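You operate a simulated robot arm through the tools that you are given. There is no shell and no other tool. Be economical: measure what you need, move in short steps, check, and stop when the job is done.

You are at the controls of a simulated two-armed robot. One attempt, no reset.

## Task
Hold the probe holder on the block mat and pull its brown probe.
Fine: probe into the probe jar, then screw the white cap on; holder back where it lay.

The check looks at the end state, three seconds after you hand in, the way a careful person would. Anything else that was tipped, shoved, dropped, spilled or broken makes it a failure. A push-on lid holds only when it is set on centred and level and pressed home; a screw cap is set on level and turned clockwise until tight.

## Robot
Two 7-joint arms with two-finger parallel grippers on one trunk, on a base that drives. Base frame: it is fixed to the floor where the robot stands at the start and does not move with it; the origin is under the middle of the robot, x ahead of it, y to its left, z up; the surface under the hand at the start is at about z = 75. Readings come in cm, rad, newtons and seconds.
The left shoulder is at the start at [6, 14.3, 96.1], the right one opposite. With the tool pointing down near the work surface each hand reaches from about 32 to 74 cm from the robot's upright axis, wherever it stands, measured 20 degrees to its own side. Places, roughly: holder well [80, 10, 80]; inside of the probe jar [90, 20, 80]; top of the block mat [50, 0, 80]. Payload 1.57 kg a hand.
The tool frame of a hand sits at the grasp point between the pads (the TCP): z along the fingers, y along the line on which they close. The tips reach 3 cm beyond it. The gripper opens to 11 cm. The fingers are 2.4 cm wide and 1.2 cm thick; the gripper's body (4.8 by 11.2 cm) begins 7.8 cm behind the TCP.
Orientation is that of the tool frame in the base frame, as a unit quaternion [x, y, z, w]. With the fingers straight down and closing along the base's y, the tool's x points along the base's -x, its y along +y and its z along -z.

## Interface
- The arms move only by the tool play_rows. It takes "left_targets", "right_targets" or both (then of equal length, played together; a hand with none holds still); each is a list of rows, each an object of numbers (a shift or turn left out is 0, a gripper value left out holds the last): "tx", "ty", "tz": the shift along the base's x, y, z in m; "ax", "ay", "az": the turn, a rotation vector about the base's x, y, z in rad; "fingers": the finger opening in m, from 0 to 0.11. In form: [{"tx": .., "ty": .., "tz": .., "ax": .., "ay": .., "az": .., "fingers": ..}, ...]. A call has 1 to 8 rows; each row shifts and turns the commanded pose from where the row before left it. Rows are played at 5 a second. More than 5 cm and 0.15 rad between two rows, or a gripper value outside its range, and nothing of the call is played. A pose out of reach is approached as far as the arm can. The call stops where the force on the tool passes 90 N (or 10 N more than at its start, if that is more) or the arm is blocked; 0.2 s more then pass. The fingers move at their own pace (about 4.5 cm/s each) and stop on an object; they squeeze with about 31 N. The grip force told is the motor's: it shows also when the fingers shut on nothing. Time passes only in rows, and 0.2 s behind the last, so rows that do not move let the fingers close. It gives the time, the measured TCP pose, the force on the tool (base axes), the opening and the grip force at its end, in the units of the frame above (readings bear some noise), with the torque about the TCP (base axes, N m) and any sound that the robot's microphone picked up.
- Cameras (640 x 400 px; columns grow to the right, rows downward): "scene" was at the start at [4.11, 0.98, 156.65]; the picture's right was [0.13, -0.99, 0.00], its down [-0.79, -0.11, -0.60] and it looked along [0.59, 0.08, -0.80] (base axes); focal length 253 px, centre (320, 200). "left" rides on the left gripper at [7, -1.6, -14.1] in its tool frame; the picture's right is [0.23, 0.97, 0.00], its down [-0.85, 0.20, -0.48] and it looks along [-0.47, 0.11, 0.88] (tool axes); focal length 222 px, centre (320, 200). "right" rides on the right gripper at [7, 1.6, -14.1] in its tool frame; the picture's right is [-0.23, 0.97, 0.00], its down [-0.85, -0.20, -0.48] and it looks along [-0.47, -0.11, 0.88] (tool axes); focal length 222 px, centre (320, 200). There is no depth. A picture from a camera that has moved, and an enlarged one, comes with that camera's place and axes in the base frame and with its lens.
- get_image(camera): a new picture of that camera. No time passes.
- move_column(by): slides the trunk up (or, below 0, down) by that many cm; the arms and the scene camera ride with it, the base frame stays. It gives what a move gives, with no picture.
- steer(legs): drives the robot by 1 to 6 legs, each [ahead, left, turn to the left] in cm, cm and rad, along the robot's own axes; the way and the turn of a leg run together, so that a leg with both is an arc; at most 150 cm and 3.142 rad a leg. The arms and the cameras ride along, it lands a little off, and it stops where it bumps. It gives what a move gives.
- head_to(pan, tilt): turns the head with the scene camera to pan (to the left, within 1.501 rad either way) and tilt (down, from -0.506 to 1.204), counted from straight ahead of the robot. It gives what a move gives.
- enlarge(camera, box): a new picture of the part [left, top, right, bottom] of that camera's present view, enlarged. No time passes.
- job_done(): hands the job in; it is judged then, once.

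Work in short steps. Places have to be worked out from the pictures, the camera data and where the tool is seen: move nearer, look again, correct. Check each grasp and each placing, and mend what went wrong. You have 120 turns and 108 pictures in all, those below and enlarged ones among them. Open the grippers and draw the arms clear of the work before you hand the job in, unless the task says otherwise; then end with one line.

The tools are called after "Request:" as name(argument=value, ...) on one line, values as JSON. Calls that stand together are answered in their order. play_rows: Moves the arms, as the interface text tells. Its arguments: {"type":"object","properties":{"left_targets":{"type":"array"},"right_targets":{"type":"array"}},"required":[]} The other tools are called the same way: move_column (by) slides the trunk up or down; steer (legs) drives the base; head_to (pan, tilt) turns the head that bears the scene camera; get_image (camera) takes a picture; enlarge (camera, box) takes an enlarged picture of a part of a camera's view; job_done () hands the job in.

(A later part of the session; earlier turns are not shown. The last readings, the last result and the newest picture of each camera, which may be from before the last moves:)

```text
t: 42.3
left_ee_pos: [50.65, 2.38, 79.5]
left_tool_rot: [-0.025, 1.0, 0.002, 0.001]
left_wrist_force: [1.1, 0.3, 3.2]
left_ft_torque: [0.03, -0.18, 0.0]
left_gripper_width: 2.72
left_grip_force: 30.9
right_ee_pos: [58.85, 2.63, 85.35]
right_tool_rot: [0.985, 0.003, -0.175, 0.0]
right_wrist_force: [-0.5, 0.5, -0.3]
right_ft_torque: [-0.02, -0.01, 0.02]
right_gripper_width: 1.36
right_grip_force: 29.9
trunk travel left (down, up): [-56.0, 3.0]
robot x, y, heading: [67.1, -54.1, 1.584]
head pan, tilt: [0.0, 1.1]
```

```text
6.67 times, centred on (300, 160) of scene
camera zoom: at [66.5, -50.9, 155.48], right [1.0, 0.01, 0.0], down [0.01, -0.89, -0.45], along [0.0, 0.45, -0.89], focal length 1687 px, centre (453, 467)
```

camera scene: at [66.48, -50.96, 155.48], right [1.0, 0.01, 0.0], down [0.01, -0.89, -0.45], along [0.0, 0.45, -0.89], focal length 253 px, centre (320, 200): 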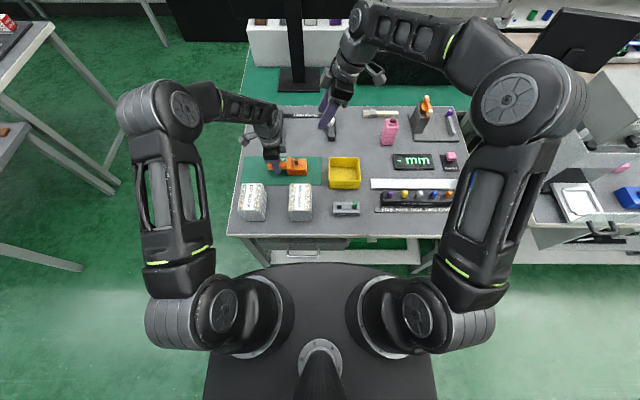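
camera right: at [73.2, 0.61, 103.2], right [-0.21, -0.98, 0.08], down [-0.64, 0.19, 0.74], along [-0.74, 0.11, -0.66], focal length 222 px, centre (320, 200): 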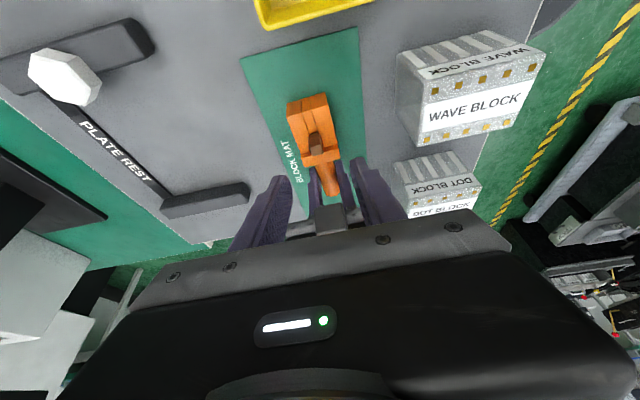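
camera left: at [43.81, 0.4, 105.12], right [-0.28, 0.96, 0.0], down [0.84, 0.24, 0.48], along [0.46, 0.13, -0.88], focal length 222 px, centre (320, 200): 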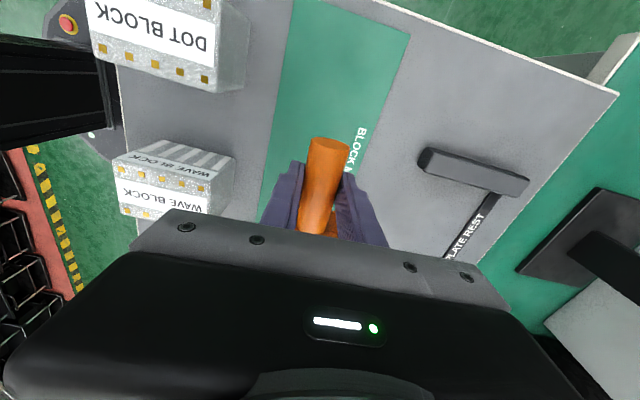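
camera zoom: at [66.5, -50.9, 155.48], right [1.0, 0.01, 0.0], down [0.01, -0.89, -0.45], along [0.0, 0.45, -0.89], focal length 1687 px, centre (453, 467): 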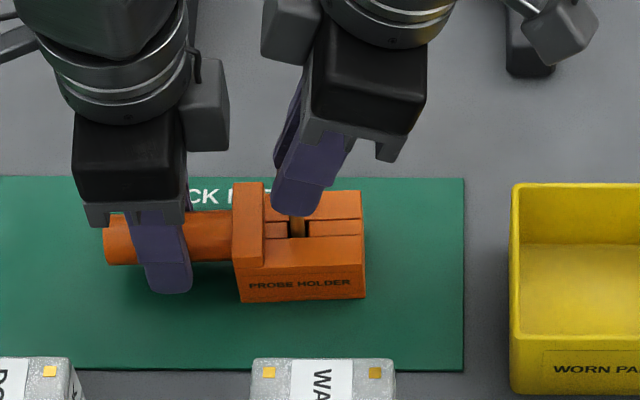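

The probe is sliding out freely. I continue lifting to clear the well.

Request:
play_rows(right_targets=[{"tz": 0.01}, {"tz": 0.015}, {"tz": 0.02}, {"tz": 0.03}, {"tz": 0.03}, {"tx": 0.01, "tz": 0.02}, {}])

Request:
enlarge(camera="scene", box=[240, 80, 360, 190])

Request:
get_image(camera="right")

Request:
get_image(camera="left")

```text
t: 43.9
left_ee_pos: [50.57, 2.3, 79.44]
left_tool_rot: [-0.025, 1.0, 0.001, 0.001]
left_wrist_force: [-0.4, 0.6, 2.3]
left_ft_torque: [0.03, -0.16, -0.02]
left_gripper_width: 2.74
left_grip_force: 30.8
right_ee_pos: [59.92, 2.67, 97.92]
right_tool_rot: [0.985, 0.002, -0.174, 0.0]
right_wrist_force: [0.6, -0.4, -0.6]
right_ft_torque: [0.0, 0.03, -0.02]
right_gripper_width: 1.38
right_grip_force: 30.2
trunk travel left (down, up): [-56.0, 3.0]
robot x, y, heading: [66.64, -54.1, 1.576]
head pan, tilt: [0.0, 1.1]
```

```text
3.64 times, centred on (300, 135) of scene
camera zoom: at [66.49, -50.91, 155.48], right [1.0, 0.01, 0.0], down [0.01, -0.89, -0.45], along [0.0, 0.45, -0.89], focal length 920 px, centre (393, 436)
```

zoom: 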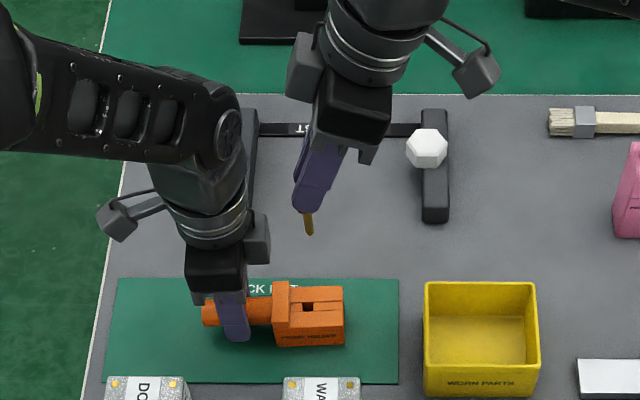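

```text
72 pictures are left
camera right: at [71.32, 1.04, 108.85], right [-0.21, -0.98, 0.08], down [-0.64, 0.19, 0.74], along [-0.74, 0.11, -0.66], focal length 222 px, centre (320, 200)
```

right: 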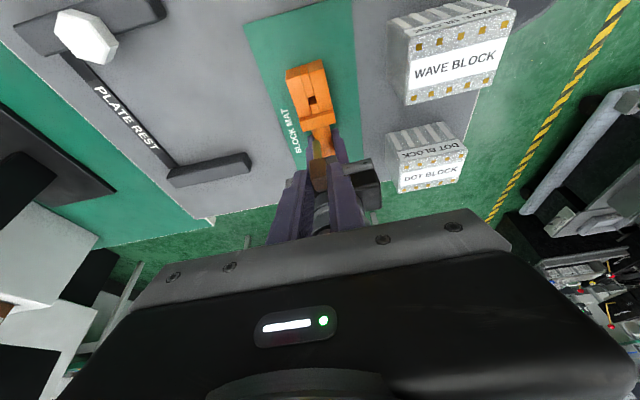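

```text
71 pictures are left
camera left: at [43.82, 0.4, 93.51], right [-0.28, 0.96, 0.0], down [0.84, 0.24, 0.48], along [0.46, 0.13, -0.88], focal length 222 px, centre (320, 200)
```

left: 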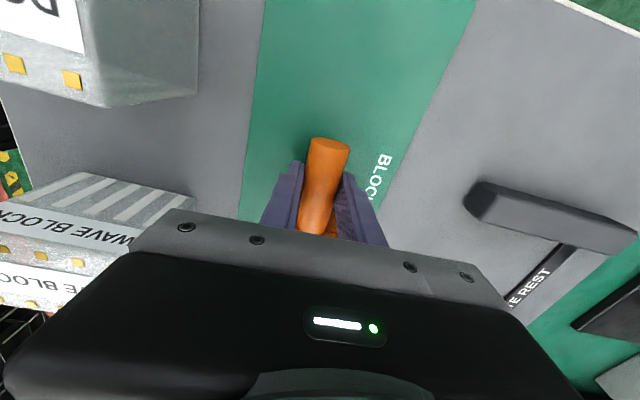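

The probe came out whole. I move the right hand aside with the probe and lift the holder back along its path.

Request:
play_rows(right_targets=[{"tx": 0.03, "tz": 0.03}, {"tx": 0.045, "tz": 0.01}, {"tx": 0.045, "tz": 0.01}, {"tx": 0.045, "ty": -0.01}, {"tx": 0.045, "ty": -0.015}, {"tx": 0.045, "ty": -0.015}, {"tx": 0.03, "ty": -0.02}, {}])

Request:
play_rows(left_targets=[{"tz": 0.02}, {"tz": 0.03}, {"tz": 0.035}, {"tz": 0.035}, {"tx": 0.035, "ty": 0.02}, {"tx": 0.035, "ty": 0.02}, {"tx": 0.035, "ty": 0.02}, {"tx": 0.035, "ty": 0.02}])

Request:
steer(legs=[[0, -12.5, 0]])

Request:
get_image(camera="scene")

```text
t: 45.7
left_ee_pos: [50.69, 2.19, 79.6]
left_tool_rot: [-0.026, 1.0, 0.001, 0.0]
left_wrist_force: [-0.1, -1.6, 0.9]
left_ft_torque: [0.0, -0.03, -0.07]
left_gripper_width: 2.7
left_grip_force: 30.9
right_ee_pos: [88.33, -3.39, 102.79]
right_tool_rot: [0.985, 0.003, -0.174, 0.0]
right_wrist_force: [0.6, 0.4, -0.8]
right_ft_torque: [-0.03, 0.01, -0.01]
right_gripper_width: 1.39
right_grip_force: 30.2
trunk travel left (down, up): [-56.0, 3.0]
robot x, y, heading: [66.96, -54.33, 1.572]
head pan, tilt: [0.0, 1.1]
```

```text
t: 47.5
left_ee_pos: [64.85, 10.34, 91.36]
left_tool_rot: [-0.026, 1.0, 0.001, 0.0]
left_wrist_force: [0.4, -0.3, -1.3]
left_ft_torque: [0.0, 0.1, 0.04]
left_gripper_width: 2.73
left_grip_force: 30.8
right_ee_pos: [88.28, -3.26, 102.74]
right_tool_rot: [0.985, 0.002, -0.174, 0.0]
right_wrist_force: [0.0, 0.2, -0.4]
right_ft_torque: [-0.05, 0.04, -0.03]
right_gripper_width: 1.37
right_grip_force: 30.6
trunk travel left (down, up): [-56.0, 3.0]
robot x, y, heading: [66.5, -54.22, 1.577]
head pan, tilt: [0.0, 1.1]
```

```text
t: 48.8
left_ee_pos: [77.48, 10.43, 91.45]
left_tool_rot: [-0.025, 1.0, 0.001, 0.0]
left_wrist_force: [-0.1, 0.2, -1.5]
left_ft_torque: [0.0, 0.09, 0.0]
left_gripper_width: 2.74
left_grip_force: 30.3
right_ee_pos: [100.94, -3.27, 102.78]
right_tool_rot: [0.984, 0.003, -0.176, -0.001]
right_wrist_force: [-0.4, 0.1, -0.7]
right_ft_torque: [-0.05, 0.06, 0.01]
right_gripper_width: 1.37
right_grip_force: 30.2
trunk travel left (down, up): [-56.0, 3.0]
robot x, y, heading: [79.16, -54.27, 1.576]
head pan, tilt: [0.0, 1.1]
```

```text
70 pictures are left
camera scene: at [79.22, -50.78, 155.47], right [1.0, 0.01, 0.0], down [0.01, -0.89, -0.45], along [0.0, 0.45, -0.89], focal length 253 px, centre (320, 200)
```

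scene: 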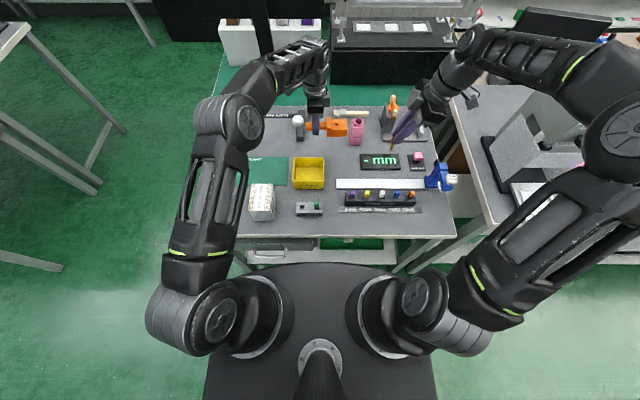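

The holder needs −0.7 cm in x. I lower it back to its original spot.

Request:
play_rows(left_targets=[{"tx": -0.007, "ty": -0.001, "tz": -0.02}, {"tz": -0.035}, {"tz": -0.035}, {"tz": -0.02}, {}, {}])

```text
t: 50.2
left_ee_pos: [76.59, 10.24, 80.47]
left_tool_rot: [-0.025, 1.0, 0.001, 0.001]
left_wrist_force: [0.7, 0.6, -1.8]
left_ft_torque: [-0.04, 0.08, 0.03]
left_gripper_width: 2.71
left_grip_force: 31.0
right_ee_pos: [100.87, -3.19, 102.92]
right_tool_rot: [0.985, 0.003, -0.175, 0.0]
right_wrist_force: [0.3, -0.3, 0.4]
right_ft_torque: [0.0, 0.05, 0.01]
right_gripper_width: 1.39
right_grip_force: 30.2
trunk travel left (down, up): [-56.0, 3.0]
robot x, y, heading: [79.16, -54.32, 1.572]
head pan, tilt: [0.0, 1.1]
```

Position matches the original within a millimetre or so. I lower the last centimetre gently and release.

Request:
play_rows(left_targets=[{"tx": 0.001, "ty": 0.001, "tz": -0.007}, {"tz": -0.003}, {"tz": -0.002}, {}])

Request:
enlarge(camera="scene", box=[270, 90, 430, 190])

```text
t: 51.2
left_ee_pos: [76.71, 10.52, 79.26]
left_tool_rot: [-0.026, 1.0, 0.001, 0.001]
left_wrist_force: [0.5, -0.4, -0.9]
left_ft_torque: [-0.02, 0.07, 0.0]
left_gripper_width: 2.72
left_grip_force: 30.7
right_ee_pos: [100.91, -3.24, 102.83]
right_tool_rot: [0.985, 0.002, -0.174, 0.0]
right_wrist_force: [-0.7, -0.1, 0.0]
right_ft_torque: [0.01, 0.04, 0.02]
right_gripper_width: 1.36
right_grip_force: 30.0
trunk travel left (down, up): [-56.0, 3.0]
robot x, y, heading: [79.47, -54.24, 1.577]
head pan, tilt: [0.0, 1.1]
```

```text
4.00 times, centred on (350, 140) of scene
camera zoom: at [79.04, -50.79, 155.48], right [1.0, 0.01, 0.0], down [0.01, -0.89, -0.45], along [0.0, 0.45, -0.89], focal length 1012 px, centre (200, 440)
```

zoom: 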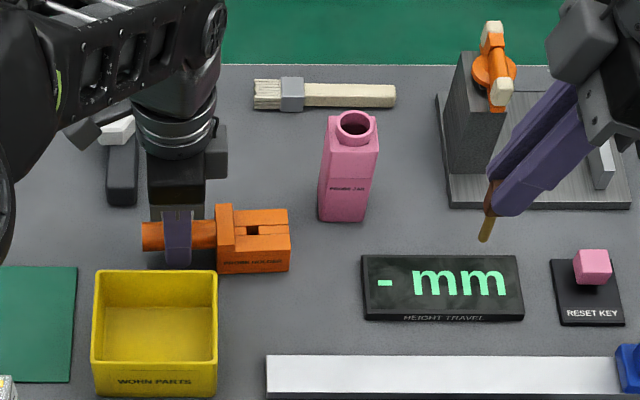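

Almost touching. I go down another 2 mm, then open to 6 cm and rise.

Request:
play_rows(left_targets=[{"tz": -0.002}, {}, {"fingers": 0.055}, {}, {}])

Request:
play_rows(left_targets=[{"tz": 0.02}, {"tz": 0.03}, {"tz": 0.04}, {"tz": 0.04}, {"tz": 0.03}, {}])

Request:
get_image(camera="left")

Request:
enlarge(camera="scene", box=[270, 90, 430, 190])

```text
t: 52.4
left_ee_pos: [76.74, 10.44, 79.08]
left_tool_rot: [-0.025, 1.0, 0.002, 0.001]
left_wrist_force: [-0.2, -0.2, -0.5]
left_ft_torque: [0.04, 0.0, 0.0]
left_gripper_width: 5.49
left_grip_force: 0.1
right_ee_pos: [100.83, -3.27, 102.8]
right_tool_rot: [0.985, 0.003, -0.174, 0.0]
right_wrist_force: [-0.3, 0.0, 0.2]
right_ft_torque: [0.0, 0.01, 0.01]
right_gripper_width: 1.37
right_grip_force: 30.2
trunk travel left (down, up): [-56.0, 3.0]
robot x, y, heading: [79.76, -54.16, 1.569]
head pan, tilt: [0.0, 1.1]
```

```text
t: 53.8
left_ee_pos: [76.77, 10.3, 95.15]
left_tool_rot: [-0.025, 1.0, 0.0, 0.001]
left_wrist_force: [0.5, 0.3, -0.2]
left_ft_torque: [0.02, -0.02, 0.04]
left_gripper_width: 5.53
left_grip_force: 0.1
right_ee_pos: [100.86, -3.26, 102.91]
right_tool_rot: [0.985, 0.003, -0.175, 0.0]
right_wrist_force: [0.3, -0.2, 0.0]
right_ft_torque: [0.01, 0.0, 0.0]
right_gripper_width: 1.37
right_grip_force: 30.1
trunk travel left (down, up): [-56.0, 3.0]
robot x, y, heading: [79.16, -54.27, 1.577]
head pan, tilt: [0.0, 1.1]
```

```text
68 pictures are left
camera left: at [69.86, 8.42, 109.14], right [-0.28, 0.96, 0.0], down [0.84, 0.24, 0.48], along [0.46, 0.13, -0.88], focal length 222 px, centre (320, 200)
```

left: 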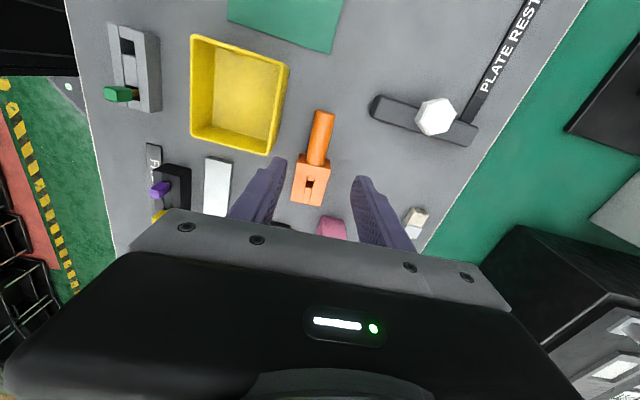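

```text
4.00 times, centred on (350, 140) of scene
camera zoom: at [79.04, -50.78, 155.47], right [1.0, 0.01, 0.0], down [0.01, -0.89, -0.45], along [0.0, 0.45, -0.89], focal length 1012 px, centre (200, 440)
```

zoom: 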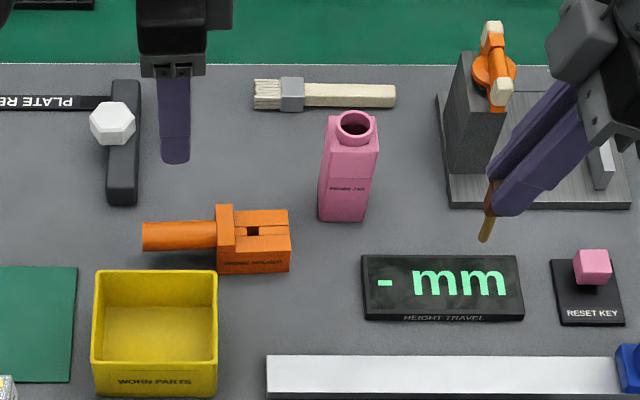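

The holder is back at its original spot within about 2 mm. The cap is at about (69.8, 24.4, 78.3) and the jar near (92.8, 16.4), both at the edge of reach, so I creep the base 3 cm closer.

Request:
steer(legs=[[3, 0, 0]])

Request:
get_image(camera="scene")

```text
t: 54.6
left_ee_pos: [76.73, 13.57, 94.91]
left_tool_rot: [-0.025, 1.0, 0.002, 0.001]
left_wrist_force: [0.3, -0.2, -0.1]
left_ft_torque: [-0.01, 0.03, 0.02]
left_gripper_width: 5.51
left_grip_force: 0.1
right_ee_pos: [100.95, -0.08, 102.7]
right_tool_rot: [0.985, 0.003, -0.175, 0.001]
right_wrist_force: [-0.2, 0.1, 0.5]
right_ft_torque: [-0.05, 0.02, 0.02]
right_gripper_width: 1.37
right_grip_force: 30.6
trunk travel left (down, up): [-56.0, 3.0]
robot x, y, heading: [78.77, -50.98, 1.575]
head pan, tilt: [0.0, 1.1]
```

```text
66 pictures are left
camera scene: at [79.03, -47.57, 155.47], right [1.0, 0.01, 0.0], down [0.01, -0.89, -0.45], along [0.0, 0.45, -0.89], focal length 253 px, centre (320, 200)
```

scene: 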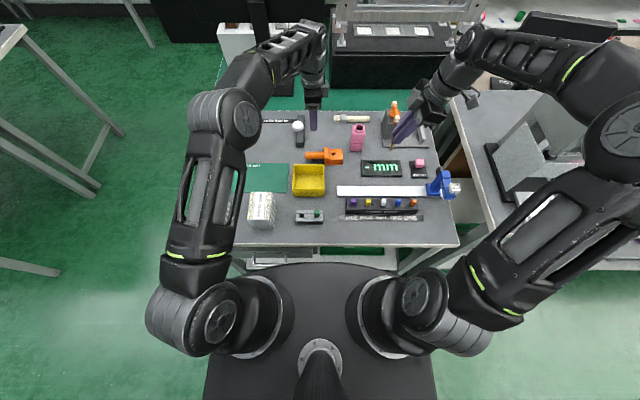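

No bump, so 3 cm more.

Request:
steer(legs=[[3, 0, 0]])

Request:
get_image(camera="scene")

```text
t: 55.5
left_ee_pos: [76.69, 14.79, 95.18]
left_tool_rot: [-0.024, 1.0, 0.002, 0.002]
left_wrist_force: [-0.2, -0.3, -0.2]
left_ft_torque: [0.0, 0.01, 0.01]
left_gripper_width: 5.52
left_grip_force: 0.1
right_ee_pos: [100.82, 1.08, 102.9]
right_tool_rot: [0.985, 0.002, -0.174, -0.001]
right_wrist_force: [0.3, 0.6, -0.5]
right_ft_torque: [0.01, 0.0, -0.02]
right_gripper_width: 1.38
right_grip_force: 30.4
trunk travel left (down, up): [-56.0, 3.0]
robot x, y, heading: [79.04, -49.37, 1.576]
head pan, tilt: [0.0, 1.1]
stopped in leg 1: the robot was blocked; the commanded pose is now the measured one
```

```text
65 pictures are left
camera scene: at [79.01, -46.45, 155.47], right [1.0, 0.01, 0.0], down [0.01, -0.89, -0.45], along [0.0, 0.45, -0.89], focal length 253 px, centre (320, 200)
```

scene: 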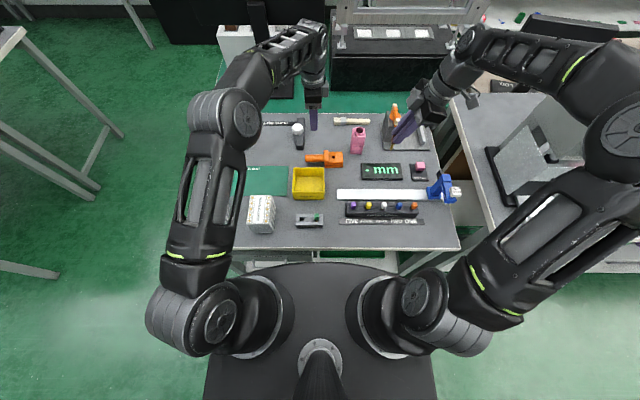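

The base was blocked at about y −49.5, and nothing looks disturbed. I back off 0.6 cm, shift the left hand aside, and bring the right hand with the probe near the jar.

Request:
steer(legs=[[-0.6, 0, 0]])

Request:
play_rows(right_targets=[{"ty": 0.035, "tz": 0.005}, {"tx": -0.01, "ty": 0.03}, {"tx": -0.01, "ty": 0.03}, {"tx": -0.02, "ty": 0.02}, {}], left_targets=[{"tx": -0.03}, {"tx": -0.03}, {"tx": -0.03}, {}, {}])

Request:
get_image(camera="right")

Request:
enlarge(camera="scene", box=[310, 90, 430, 170])

```text
t: 56.2
left_ee_pos: [76.85, 14.05, 95.31]
left_tool_rot: [-0.025, 1.0, 0.003, 0.002]
left_wrist_force: [0.3, 0.1, 0.4]
left_ft_torque: [0.01, 0.03, 0.02]
left_gripper_width: 5.5
left_grip_force: 0.0
right_ee_pos: [100.86, 0.45, 102.93]
right_tool_rot: [0.985, 0.002, -0.175, -0.001]
right_wrist_force: [0.1, 0.1, -0.5]
right_ft_torque: [0.01, 0.01, 0.01]
right_gripper_width: 1.38
right_grip_force: 30.4
trunk travel left (down, up): [-56.0, 3.0]
robot x, y, heading: [79.07, -50.35, 1.58]
head pan, tilt: [0.0, 1.1]
```

```text
t: 57.4
left_ee_pos: [67.76, 14.12, 95.2]
left_tool_rot: [-0.025, 1.0, 0.002, 0.002]
left_wrist_force: [0.1, -0.1, 0.5]
left_ft_torque: [0.01, -0.02, -0.01]
left_gripper_width: 5.51
left_grip_force: 0.1
right_ee_pos: [96.7, 11.97, 103.2]
right_tool_rot: [0.985, 0.002, -0.174, 0.0]
right_wrist_force: [0.3, -0.7, -1.3]
right_ft_torque: [-0.01, 0.01, 0.02]
right_gripper_width: 1.37
right_grip_force: 29.7
trunk travel left (down, up): [-56.0, 3.0]
robot x, y, heading: [79.53, -50.17, 1.578]
head pan, tilt: [0.0, 1.1]
```

```text
64 pictures are left
camera right: at [108.21, 10.33, 114.26], right [-0.21, -0.97, 0.08], down [-0.64, 0.2, 0.74], along [-0.74, 0.11, -0.66], focal length 222 px, centre (320, 200)
```

right: 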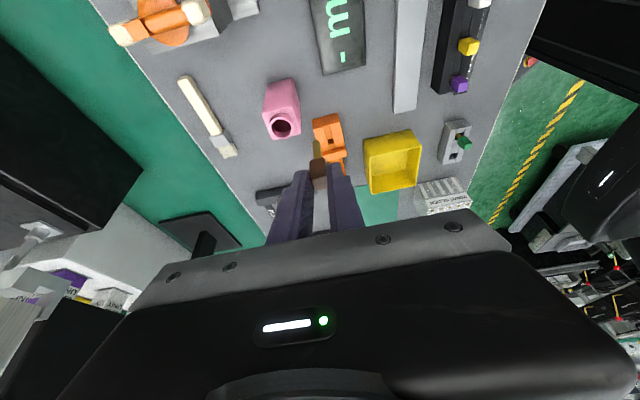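

```text
5.00 times, centred on (370, 130) of scene
camera zoom: at [79.02, -47.05, 155.48], right [1.0, 0.01, 0.0], down [0.01, -0.89, -0.45], along [0.0, 0.45, -0.89], focal length 1265 px, centre (70, 550)
```

zoom: 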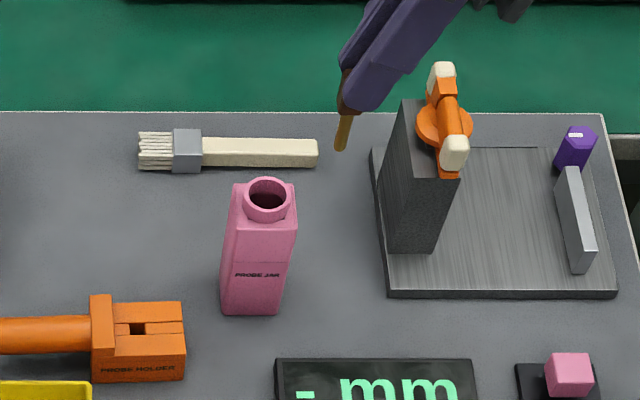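

Triangulated, the jar mouth is at (92.95, 16.7, 85.9), and the probe tip is at TCP + (−0.7, 0, −7.9). I move above the mouth.

Request:
play_rows(right_targets=[{"tx": -0.015, "ty": 0.024}, {"tx": -0.015, "ty": 0.0235}, {"tz": -0.03}, {"tz": -0.03}, {}])

Request:
enlarge(camera="right", box=[220, 60, 420, 260])

Request:
enlarge(camera="scene", box=[310, 90, 430, 170])

```text
t: 58.6
left_ee_pos: [67.66, 14.06, 95.1]
left_tool_rot: [-0.025, 1.0, 0.002, 0.002]
left_wrist_force: [0.4, 0.5, -0.1]
left_ft_torque: [0.01, 0.02, 0.01]
left_gripper_width: 5.48
left_grip_force: 0.1
right_ee_pos: [94.89, 15.05, 97.37]
right_tool_rot: [0.985, 0.002, -0.175, -0.002]
right_wrist_force: [0.3, -0.1, -0.6]
right_ft_torque: [0.05, 0.0, 0.0]
right_gripper_width: 1.37
right_grip_force: 30.5
right hand out of reach, approached as far as the arm can: row 2
trunk travel left (down, up): [-56.0, 3.0]
robot x, y, heading: [79.5, -50.58, 1.58]
head pan, tilt: [0.0, 1.1]
```

```text
2.00 times, centred on (320, 160) of right
camera zoom: at [106.33, 13.49, 108.31], right [-0.21, -0.97, 0.08], down [-0.64, 0.2, 0.74], along [-0.74, 0.11, -0.66], focal length 444 px, centre (320, 280)
```

zoom: 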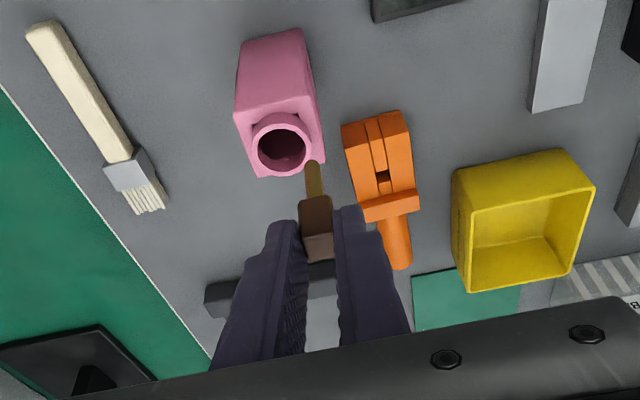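

```text
5.00 times, centred on (370, 130) of scene
camera zoom: at [78.98, -47.02, 155.48], right [1.0, 0.01, 0.0], down [0.01, -0.89, -0.45], along [0.0, 0.45, -0.89], focal length 1265 px, centre (70, 550)
```

zoom: 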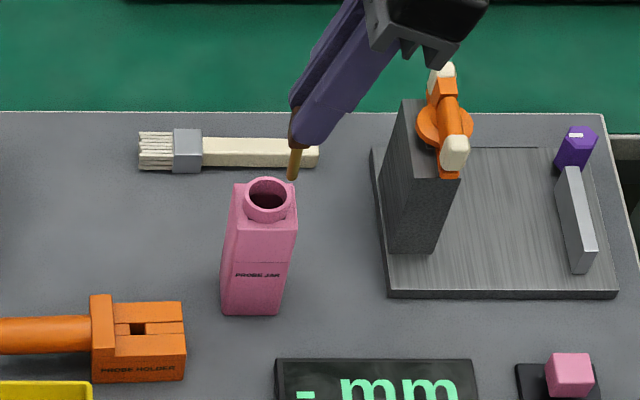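

The arm fell short by about 1.7 cm. I lean the hand 0.2 rad toward the robot, which swings the probe tip to +y and eases the reach, and correct x.

Request:
play_rows(right_targets=[{"ax": 0.1}, {"ax": 0.1}, {"tx": -0.006}, {"tx": -0.006}, {}])

Request:
enlarge(camera="right", box=[220, 60, 420, 260])

Request:
enlarge(camera="scene", box=[310, 90, 430, 170])

```text
t: 59.8
left_ee_pos: [67.73, 14.28, 95.19]
left_tool_rot: [-0.023, 1.0, 0.002, 0.001]
left_wrist_force: [0.3, -0.4, -0.1]
left_ft_torque: [-0.01, 0.0, 0.0]
left_gripper_width: 5.53
left_grip_force: 0.1
right_ee_pos: [93.64, 15.15, 97.49]
right_tool_rot: [0.98, 0.019, -0.173, -0.099]
right_wrist_force: [-0.3, -0.1, -1.0]
right_ft_torque: [-0.01, -0.02, -0.01]
right_gripper_width: 1.39
right_grip_force: 30.6
trunk travel left (down, up): [-56.0, 3.0]
robot x, y, heading: [79.53, -50.11, 1.578]
head pan, tilt: [0.0, 1.1]
```

```text
2.00 times, centred on (320, 160) of right
camera zoom: at [105.09, 11.35, 107.78], right [-0.21, -0.97, -0.12], down [-0.64, 0.04, 0.77], along [-0.74, 0.24, -0.63], focal length 444 px, centre (320, 280)
```

zoom: 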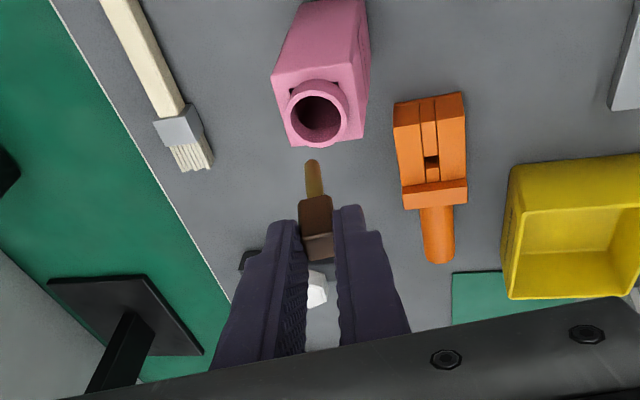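

```text
5.00 times, centred on (370, 130) of scene
camera zoom: at [79.01, -47.02, 155.48], right [1.0, 0.01, 0.0], down [0.01, -0.89, -0.45], along [0.0, 0.45, -0.89], focal length 1265 px, centre (70, 550)
```

zoom: 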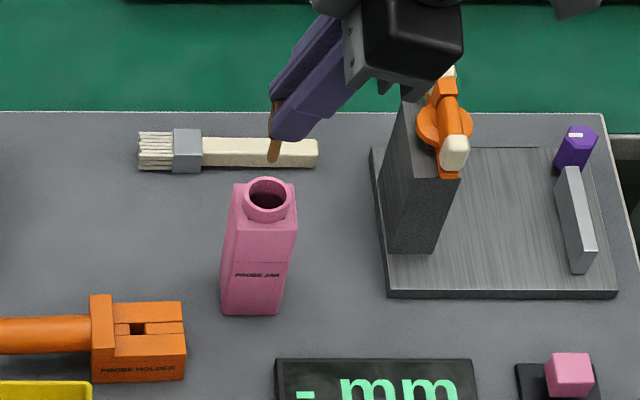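

The tip is at (92.7, 16.8, 89.4), centred on the mouth within 3 mm. I lower it in.

Request:
play_rows(right_targets=[{"tx": 0.002, "ty": -0.001, "tz": -0.02}, {"tz": -0.015}, {"tz": -0.01, "ty": 0.002}, {"tz": -0.01, "ty": 0.002}, {"tz": -0.01, "ty": 0.001}, {}])

Request:
enlarge(camera="right", box=[220, 60, 420, 260])

Request:
enlarge(camera="scene", box=[310, 90, 430, 170])

```text
t: 61.2
left_ee_pos: [67.71, 14.2, 95.12]
left_tool_rot: [-0.025, 1.0, 0.002, 0.002]
left_wrist_force: [-0.3, -0.8, -0.6]
left_ft_torque: [0.0, 0.02, -0.01]
left_gripper_width: 5.49
left_grip_force: 0.0
right_ee_pos: [93.88, 15.55, 90.89]
right_tool_rot: [0.98, 0.02, -0.173, -0.099]
right_wrist_force: [-0.1, 1.2, -1.2]
right_ft_torque: [0.01, -0.03, 0.0]
right_gripper_width: 1.37
right_grip_force: 30.2
trunk travel left (down, up): [-56.0, 3.0]
robot x, y, heading: [79.05, -50.35, 1.576]
head pan, tilt: [0.0, 1.1]
```

```text
2.00 times, centred on (320, 160) of right
camera zoom: at [105.3, 11.79, 101.29], right [-0.21, -0.97, -0.12], down [-0.64, 0.04, 0.77], along [-0.74, 0.24, -0.63], focal length 444 px, centre (320, 280)
```

zoom: 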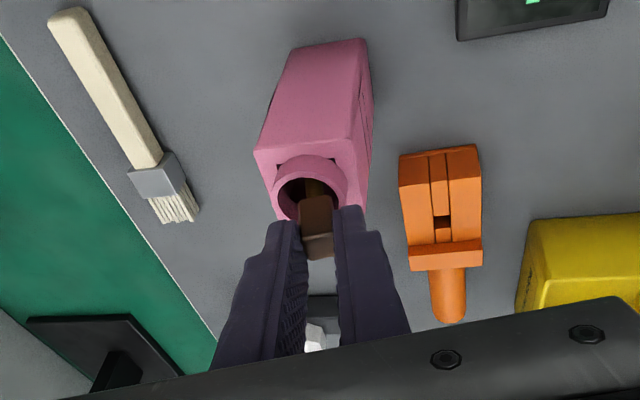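

```text
5.00 times, centred on (370, 130) of scene
camera zoom: at [79.0, -47.04, 155.48], right [1.0, 0.01, 0.0], down [0.01, -0.89, -0.45], along [0.0, 0.45, -0.89], focal length 1265 px, centre (70, 550)
```

zoom: 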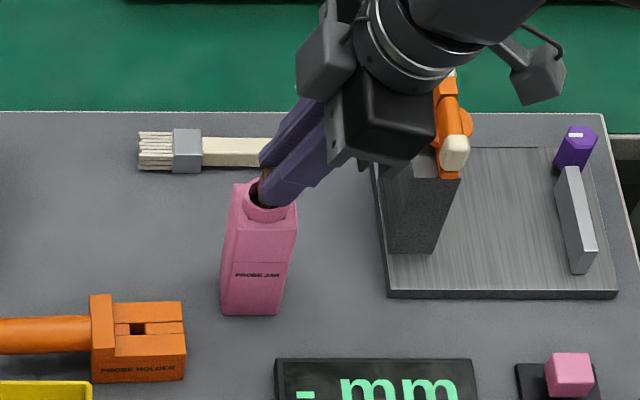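

The shaft is inside the mouth and the head is about to enter. I go 0.8 cm lower, then release.

Request:
play_rows(right_targets=[{"tz": -0.004, "ty": 0.001}, {"tz": -0.004, "ty": 0.001}, {}])

Request:
enlarge(camera="scene", box=[330, 100, 390, 160])

```text
t: 62.0
left_ee_pos: [67.74, 14.07, 95.15]
left_tool_rot: [-0.026, 1.0, 0.002, 0.002]
left_wrist_force: [0.8, 0.0, -0.3]
left_ft_torque: [0.04, -0.02, 0.02]
left_gripper_width: 5.51
left_grip_force: 0.1
right_ee_pos: [93.83, 15.82, 90.08]
right_tool_rot: [0.98, 0.019, -0.173, -0.1]
right_wrist_force: [0.1, 0.4, -0.4]
right_ft_torque: [0.02, 0.03, 0.01]
right_gripper_width: 1.41
right_grip_force: 29.6
trunk travel left (down, up): [-56.0, 3.0]
robot x, y, heading: [79.0, -50.15, 1.578]
head pan, tilt: [0.0, 1.1]
```

```text
6.67 times, centred on (360, 130) of scene
camera zoom: at [79.0, -47.03, 155.48], right [1.0, 0.01, 0.0], down [0.01, -0.89, -0.45], along [0.0, 0.45, -0.89], focal length 1687 px, centre (53, 667)
```

zoom: 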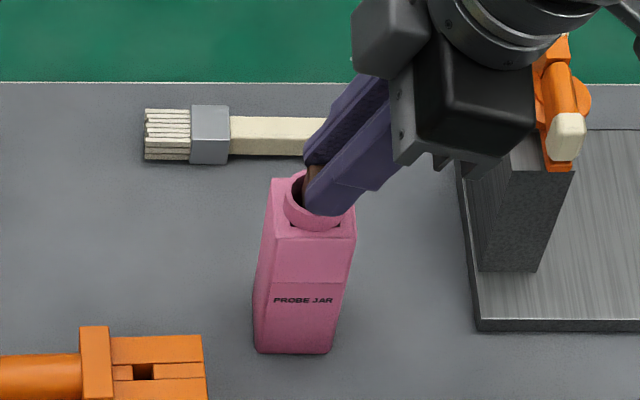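

No contact force and the head is at the mouth opening. I release.

Request:
play_rows(right_targets=[{"fingers": 0.04}, {}, {}, {}])

Request:
enlarge(camera="right", box=[220, 60, 420, 260])

```text
t: 63.0
left_ee_pos: [67.78, 14.13, 95.09]
left_tool_rot: [-0.026, 1.0, 0.002, 0.002]
left_wrist_force: [-0.9, -0.2, 0.7]
left_ft_torque: [0.0, -0.02, 0.02]
left_gripper_width: 5.51
left_grip_force: 0.1
right_ee_pos: [93.85, 15.78, 90.14]
right_tool_rot: [0.98, 0.02, -0.174, -0.099]
right_wrist_force: [1.0, 0.0, -0.5]
right_ft_torque: [-0.01, 0.01, -0.01]
right_gripper_width: 3.98
right_grip_force: 0.0
trunk travel left (down, up): [-56.0, 3.0]
robot x, y, heading: [79.3, -50.24, 1.578]
head pan, tilt: [0.0, 1.1]
```

```text
2.00 times, centred on (320, 160) of right
camera zoom: at [105.31, 11.98, 100.5], right [-0.21, -0.97, -0.12], down [-0.64, 0.04, 0.77], along [-0.74, 0.24, -0.63], focal length 444 px, centre (320, 280)
```

zoom: 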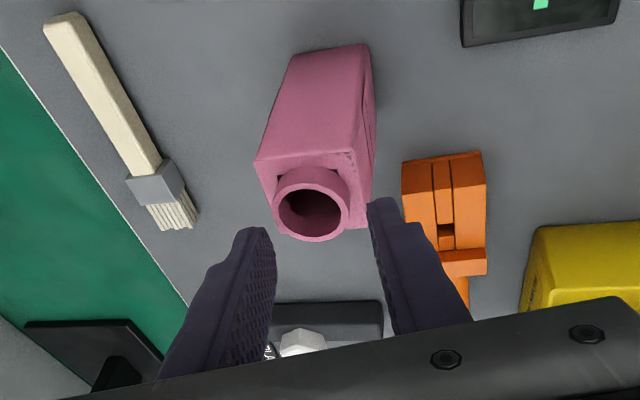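

The probe is in the jar and its mouth is clear. I raise the right hand, remove the sideways tilt, then drive left so the right arm lines up with the cap.

Request:
play_rows(right_targets=[{"tz": 0.03}, {"tz": 0.04}, {"tz": 0.04}, {"tz": 0.03}, {"ay": -0.12, "ty": -0.02}, {"ay": -0.12, "ty": -0.02}, {"ay": -0.11, "ty": -0.02}, {}])

Request:
enlarge(camera="scene", box=[260, 90, 380, 190])

Request:
get_image(camera="left")

```text
t: 64.8
left_ee_pos: [67.87, 13.98, 95.29]
left_tool_rot: [-0.024, 1.0, 0.002, 0.0]
left_wrist_force: [0.2, -0.3, -0.1]
left_ft_torque: [0.0, -0.01, 0.01]
left_gripper_width: 5.51
left_grip_force: 0.0
right_ee_pos: [93.99, 9.77, 104.07]
right_tool_rot: [0.995, 0.036, 0.001, -0.095]
right_wrist_force: [-0.2, 0.0, 0.0]
right_ft_torque: [0.02, 0.04, 0.01]
right_gripper_width: 4.0
right_grip_force: 0.0
trunk travel left (down, up): [-56.0, 3.0]
robot x, y, heading: [79.5, -50.18, 1.579]
head pan, tilt: [0.0, 1.1]
```

```text
4.00 times, centred on (320, 140) of scene
camera zoom: at [79.03, -46.99, 155.47], right [1.0, 0.01, 0.0], down [0.01, -0.89, -0.45], along [0.0, 0.45, -0.89], focal length 1012 px, centre (320, 440)
```

zoom: 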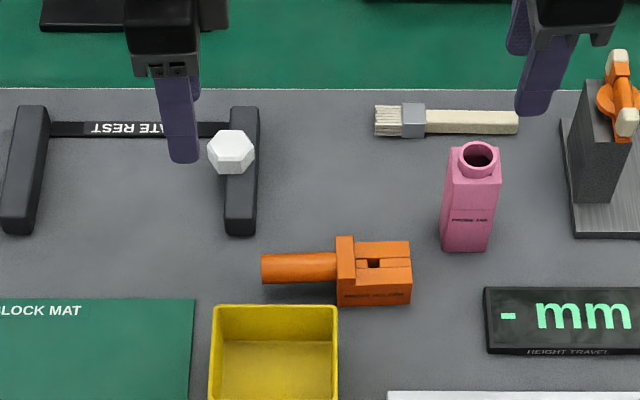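

```text
53 pictures are left
camera left: at [60.89, 12.15, 109.17], right [-0.28, 0.96, 0.0], down [0.84, 0.24, 0.48], along [0.46, 0.14, -0.88], focal length 222 px, centre (320, 200)
```

left: 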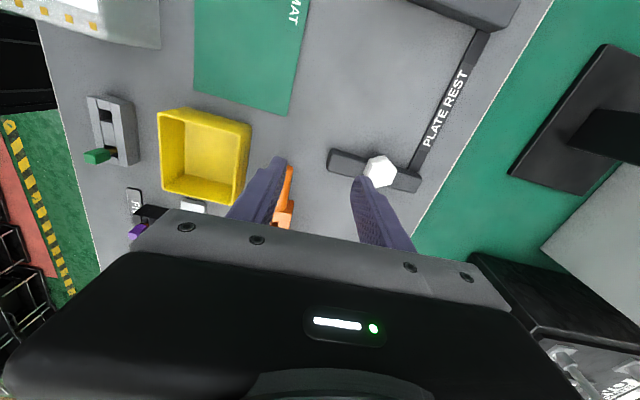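

The cap's flats face ±y and ±30° off x. To reach it while leaning toward the robot, I'll close along the 30° axis, so I turn the right hand −60° after levelling, then drive left 20 cm.

Request:
play_rows(right_targets=[{"ax": -0.1, "ty": -0.02}, {"ax": -0.1, "ty": -0.02}, {"az": -0.147}, {"az": -0.147}, {"az": -0.147}, {"az": -0.147}, {"az": -0.147}, {"az": -0.147}], left_targets=[{"ty": -0.02}, {"ty": -0.02}, {"ty": -0.02}, {}, {}, {}, {}, {}])

Request:
steer(legs=[[0, 20, 0]])

Request:
play_rows(right_targets=[{"az": -0.147, "fingers": 0.065}, {"ax": 0.121, "ay": 0.07, "tz": -0.02}, {"ax": 0.121, "ay": 0.07, "tz": -0.03}, {"ax": 0.06, "ay": 0.035, "tz": -0.03, "ty": 0.02}, {"ty": 0.04}, {"ty": 0.04, "tz": -0.01}, {}])

Request:
get_image(camera="right")

Request:
get_image(camera="scene")

```text
t: 66.6
left_ee_pos: [67.71, 8.07, 95.09]
left_tool_rot: [-0.025, 1.0, 0.002, 0.0]
left_wrist_force: [0.5, 0.9, 0.9]
left_ft_torque: [-0.02, -0.02, 0.01]
left_gripper_width: 5.5
left_grip_force: 0.1
right_ee_pos: [93.88, 5.74, 104.01]
right_tool_rot: [0.919, -0.395, -0.005, 0.004]
right_wrist_force: [-0.6, -0.6, -0.8]
right_ft_torque: [-0.01, 0.0, 0.0]
right_gripper_width: 3.99
right_grip_force: 0.0
trunk travel left (down, up): [-56.0, 3.0]
robot x, y, heading: [79.32, -50.19, 1.581]
head pan, tilt: [0.0, 1.1]
```

```text
t: 68.2
left_ee_pos: [47.54, 7.81, 95.12]
left_tool_rot: [-0.026, 1.0, 0.002, 0.001]
left_wrist_force: [0.2, 0.3, -0.1]
left_ft_torque: [0.01, -0.01, -0.01]
left_gripper_width: 5.5
left_grip_force: 0.1
right_ee_pos: [73.68, 5.63, 104.0]
right_tool_rot: [0.92, -0.393, -0.005, 0.003]
right_wrist_force: [0.4, 0.0, 0.1]
right_ft_torque: [0.01, -0.01, 0.01]
right_gripper_width: 4.01
right_grip_force: 0.1
trunk travel left (down, up): [-56.0, 3.0]
robot x, y, heading: [59.14, -50.47, 1.58]
head pan, tilt: [0.0, 1.1]
```

```text
t: 69.8
left_ee_pos: [47.67, 7.84, 95.25]
left_tool_rot: [-0.026, 1.0, 0.003, 0.002]
left_wrist_force: [-0.2, -0.2, -0.6]
left_ft_torque: [0.07, 0.02, -0.01]
left_gripper_width: 5.5
left_grip_force: 0.0
right_ee_pos: [73.89, 15.56, 95.08]
right_tool_rot: [0.875, -0.45, -0.152, -0.09]
right_wrist_force: [-0.3, 0.8, 0.4]
right_ft_torque: [0.05, -0.02, -0.02]
right_gripper_width: 6.52
right_grip_force: 0.0
trunk travel left (down, up): [-56.0, 3.0]
robot x, y, heading: [59.51, -50.31, 1.583]
head pan, tilt: [0.0, 1.1]
```

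```text
52 pictures are left
camera right: at [78.98, 5.15, 105.89], right [-0.92, -0.39, 0.06], down [-0.22, 0.62, 0.75], along [-0.33, 0.68, -0.66], focal length 222 px, centre (320, 200)
```

right: 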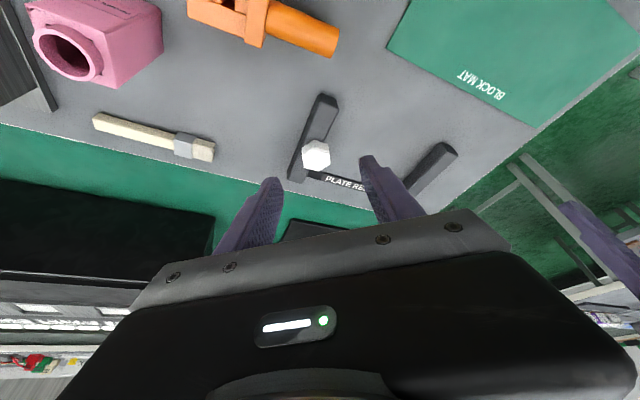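

```text
51 pictures are left
camera scene: at [59.03, -47.25, 155.48], right [1.0, 0.01, 0.0], down [0.01, -0.89, -0.45], along [0.0, 0.45, -0.89], focal length 253 px, centre (320, 200)
```

scene: 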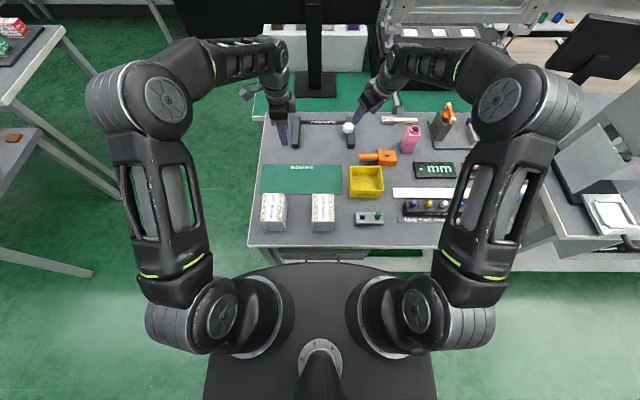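

The cap is confirmed at about (69.9, 24.1). I approach to about 5 cm back along the tilted tool axis.

Request:
play_rows(right_targets=[{"tx": -0.01, "ty": 0.022, "tz": -0.033}, {"tx": -0.01, "ty": 0.022, "tz": -0.033}, {"tx": -0.009, "ty": 0.021, "tz": -0.033}, {}])

Request:
enlarge(camera="right", box=[220, 60, 420, 260])

Request:
enlarge(camera="scene", box=[310, 90, 390, 150])

```text
t: 70.8
left_ee_pos: [47.6, 7.76, 95.28]
left_tool_rot: [-0.026, 1.0, 0.003, 0.001]
left_wrist_force: [-0.4, -0.6, 0.1]
left_ft_torque: [0.0, -0.01, -0.02]
left_gripper_width: 5.51
left_grip_force: 0.0
right_ee_pos: [70.88, 22.01, 85.16]
right_tool_rot: [0.875, -0.451, -0.153, -0.091]
right_wrist_force: [0.0, -1.2, 0.0]
right_ft_torque: [0.02, -0.03, 0.01]
right_gripper_width: 6.49
right_grip_force: 0.1
trunk travel left (down, up): [-56.0, 3.0]
robot x, y, heading: [59.19, -50.89, 1.579]
head pan, tilt: [0.0, 1.1]
```

```text
2.00 times, centred on (320, 160) of right
camera zoom: at [76.01, 11.64, 95.97], right [-0.92, -0.39, 0.06], down [-0.22, 0.62, 0.75], along [-0.33, 0.68, -0.66], focal length 444 px, centre (320, 280)
```

zoom: 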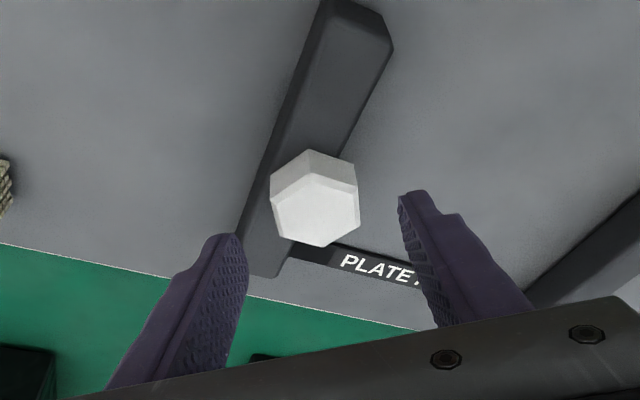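

```text
6.67 times, centred on (350, 120) of scene
camera zoom: at [59.05, -47.24, 155.48], right [1.0, 0.01, 0.0], down [0.01, -0.89, -0.45], along [0.0, 0.45, -0.89], focal length 1687 px, centre (120, 733)
```

zoom: 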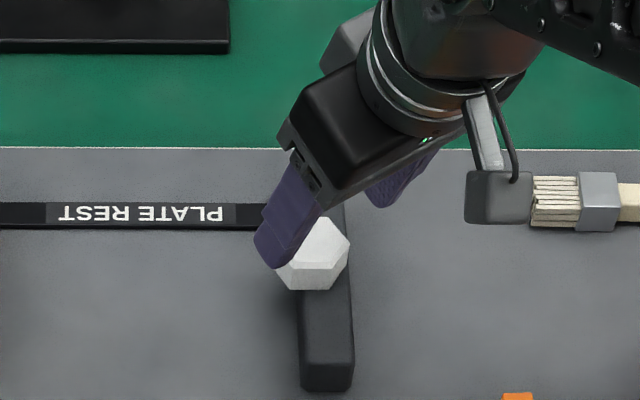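

The cap is centred between the fingers and its flats line up. I advance 4.8 cm along the tool axis.

Request:
play_rows(right_targets=[{"tx": -0.003, "ty": 0.006, "tz": -0.018}, {"tx": -0.003, "ty": 0.006, "tz": -0.017}, {"tx": -0.002, "ty": 0.003, "tz": -0.01}, {}])

Request:
enlarge(camera="right", box=[220, 60, 420, 260])

Request:
enlarge(camera="scene", box=[310, 90, 390, 150])

```text
t: 71.8
left_ee_pos: [47.67, 7.71, 95.26]
left_tool_rot: [-0.025, 1.0, 0.002, 0.002]
left_wrist_force: [0.2, 0.4, -0.4]
left_ft_torque: [0.01, 0.01, 0.04]
left_gripper_width: 5.51
left_grip_force: 0.0
right_ee_pos: [70.19, 23.56, 80.91]
right_tool_rot: [0.875, -0.451, -0.153, -0.092]
right_wrist_force: [3.5, -5.5, 15.5]
right_ft_torque: [0.21, -0.43, -0.2]
right_gripper_width: 6.49
right_grip_force: 0.0
trunk travel left (down, up): [-56.0, 3.0]
robot x, y, heading: [59.16, -50.67, 1.577]
head pan, tilt: [0.0, 1.1]
```

```text
2.00 times, centred on (320, 160) of right
camera zoom: at [75.23, 13.06, 91.75], right [-0.92, -0.39, 0.06], down [-0.22, 0.62, 0.75], along [-0.33, 0.68, -0.66], focal length 444 px, centre (320, 280)
```

zoom: 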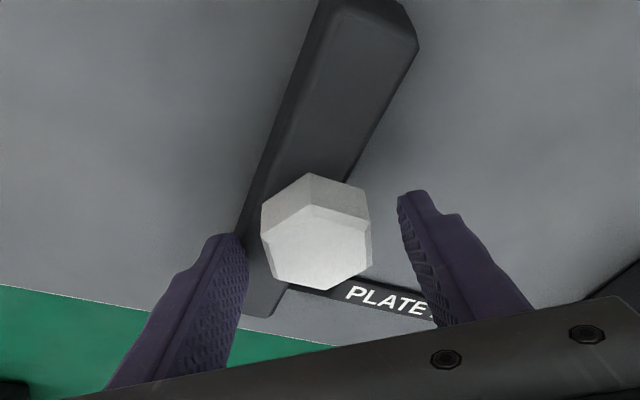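

```text
6.67 times, centred on (350, 120) of scene
camera zoom: at [59.05, -47.44, 155.51], right [1.0, 0.01, 0.0], down [0.01, -0.89, -0.46], along [0.0, 0.46, -0.89], focal length 1687 px, centre (120, 733)
```

zoom: 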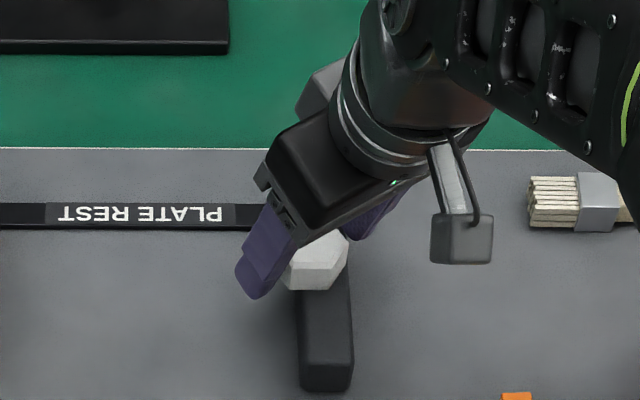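

The +x finger corner rests on the bar (15 N), so the depth is at its limit. I back off 4 mm and close on the cap.

Request:
play_rows(right_targets=[{"tx": 0.0005, "ty": -0.001, "tz": 0.004}, {}, {"fingers": 0.0}, {}, {}, {}, {}])

Request:
enlarge(camera="right", box=[220, 60, 420, 260])

```text
t: 73.4
left_ee_pos: [47.89, 7.76, 95.17]
left_tool_rot: [-0.025, 1.0, 0.002, 0.0]
left_wrist_force: [0.8, -0.3, 0.4]
left_ft_torque: [0.01, -0.02, 0.0]
left_gripper_width: 5.52
left_grip_force: 0.1
right_ee_pos: [70.39, 23.6, 81.07]
right_tool_rot: [0.874, -0.452, -0.152, -0.093]
right_wrist_force: [17.5, 4.5, 10.9]
right_ft_torque: [0.29, -0.74, -0.18]
right_gripper_width: 4.83
right_grip_force: 31.6
trunk travel left (down, up): [-56.0, 3.0]
robot x, y, heading: [59.18, -50.4, 1.574]
head pan, tilt: [0.0, 1.1]
```

```text
2.00 times, centred on (320, 160) of right
camera zoom: at [75.56, 13.06, 91.99], right [-0.92, -0.39, 0.06], down [-0.22, 0.62, 0.75], along [-0.33, 0.68, -0.66], focal length 444 px, centre (320, 280)
```

zoom: 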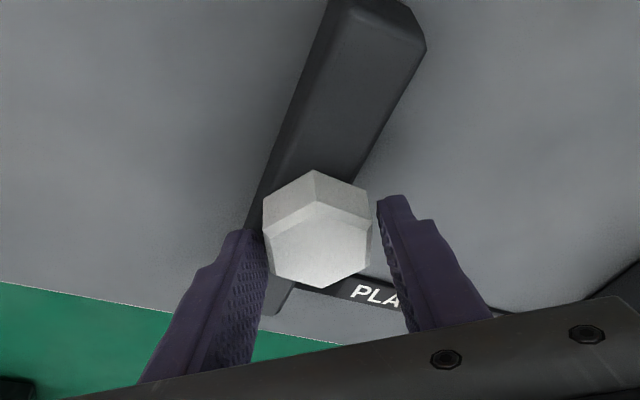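

The +x finger is catching on the bar's edge. I open, rise 0.7 cm and close again.

Request:
play_rows(right_targets=[{"fingers": 0.06}, {}, {"tx": 0.001, "ty": -0.002, "tz": 0.006}, {}, {"fingers": 0.0}, {}, {}, {}])

Request:
enlarge(camera="right", box=[220, 60, 420, 260])

```text
t: 75.2
left_ee_pos: [47.61, 7.9, 95.15]
left_tool_rot: [-0.025, 1.0, 0.002, 0.002]
left_wrist_force: [-0.4, -0.6, -0.5]
left_ft_torque: [0.01, -0.01, 0.01]
left_gripper_width: 5.47
left_grip_force: 0.1
right_ee_pos: [70.31, 23.34, 81.58]
right_tool_rot: [0.875, -0.451, -0.152, -0.089]
right_wrist_force: [0.3, 0.4, -1.0]
right_ft_torque: [0.03, 0.0, -0.01]
right_gripper_width: 4.73
right_grip_force: 31.1
trunk travel left (down, up): [-56.0, 3.0]
robot x, y, heading: [59.39, -50.5, 1.58]
head pan, tilt: [0.0, 1.1]
```

```text
2.00 times, centred on (320, 160) of right
camera zoom: at [75.36, 12.86, 92.49], right [-0.92, -0.39, 0.06], down [-0.22, 0.62, 0.75], along [-0.33, 0.68, -0.66], focal length 444 px, centre (320, 280)
```

zoom: 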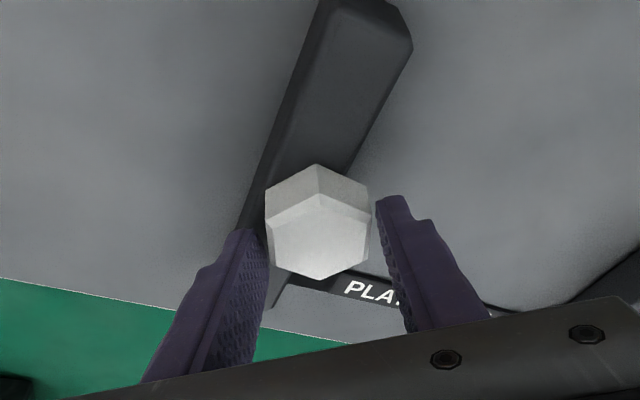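

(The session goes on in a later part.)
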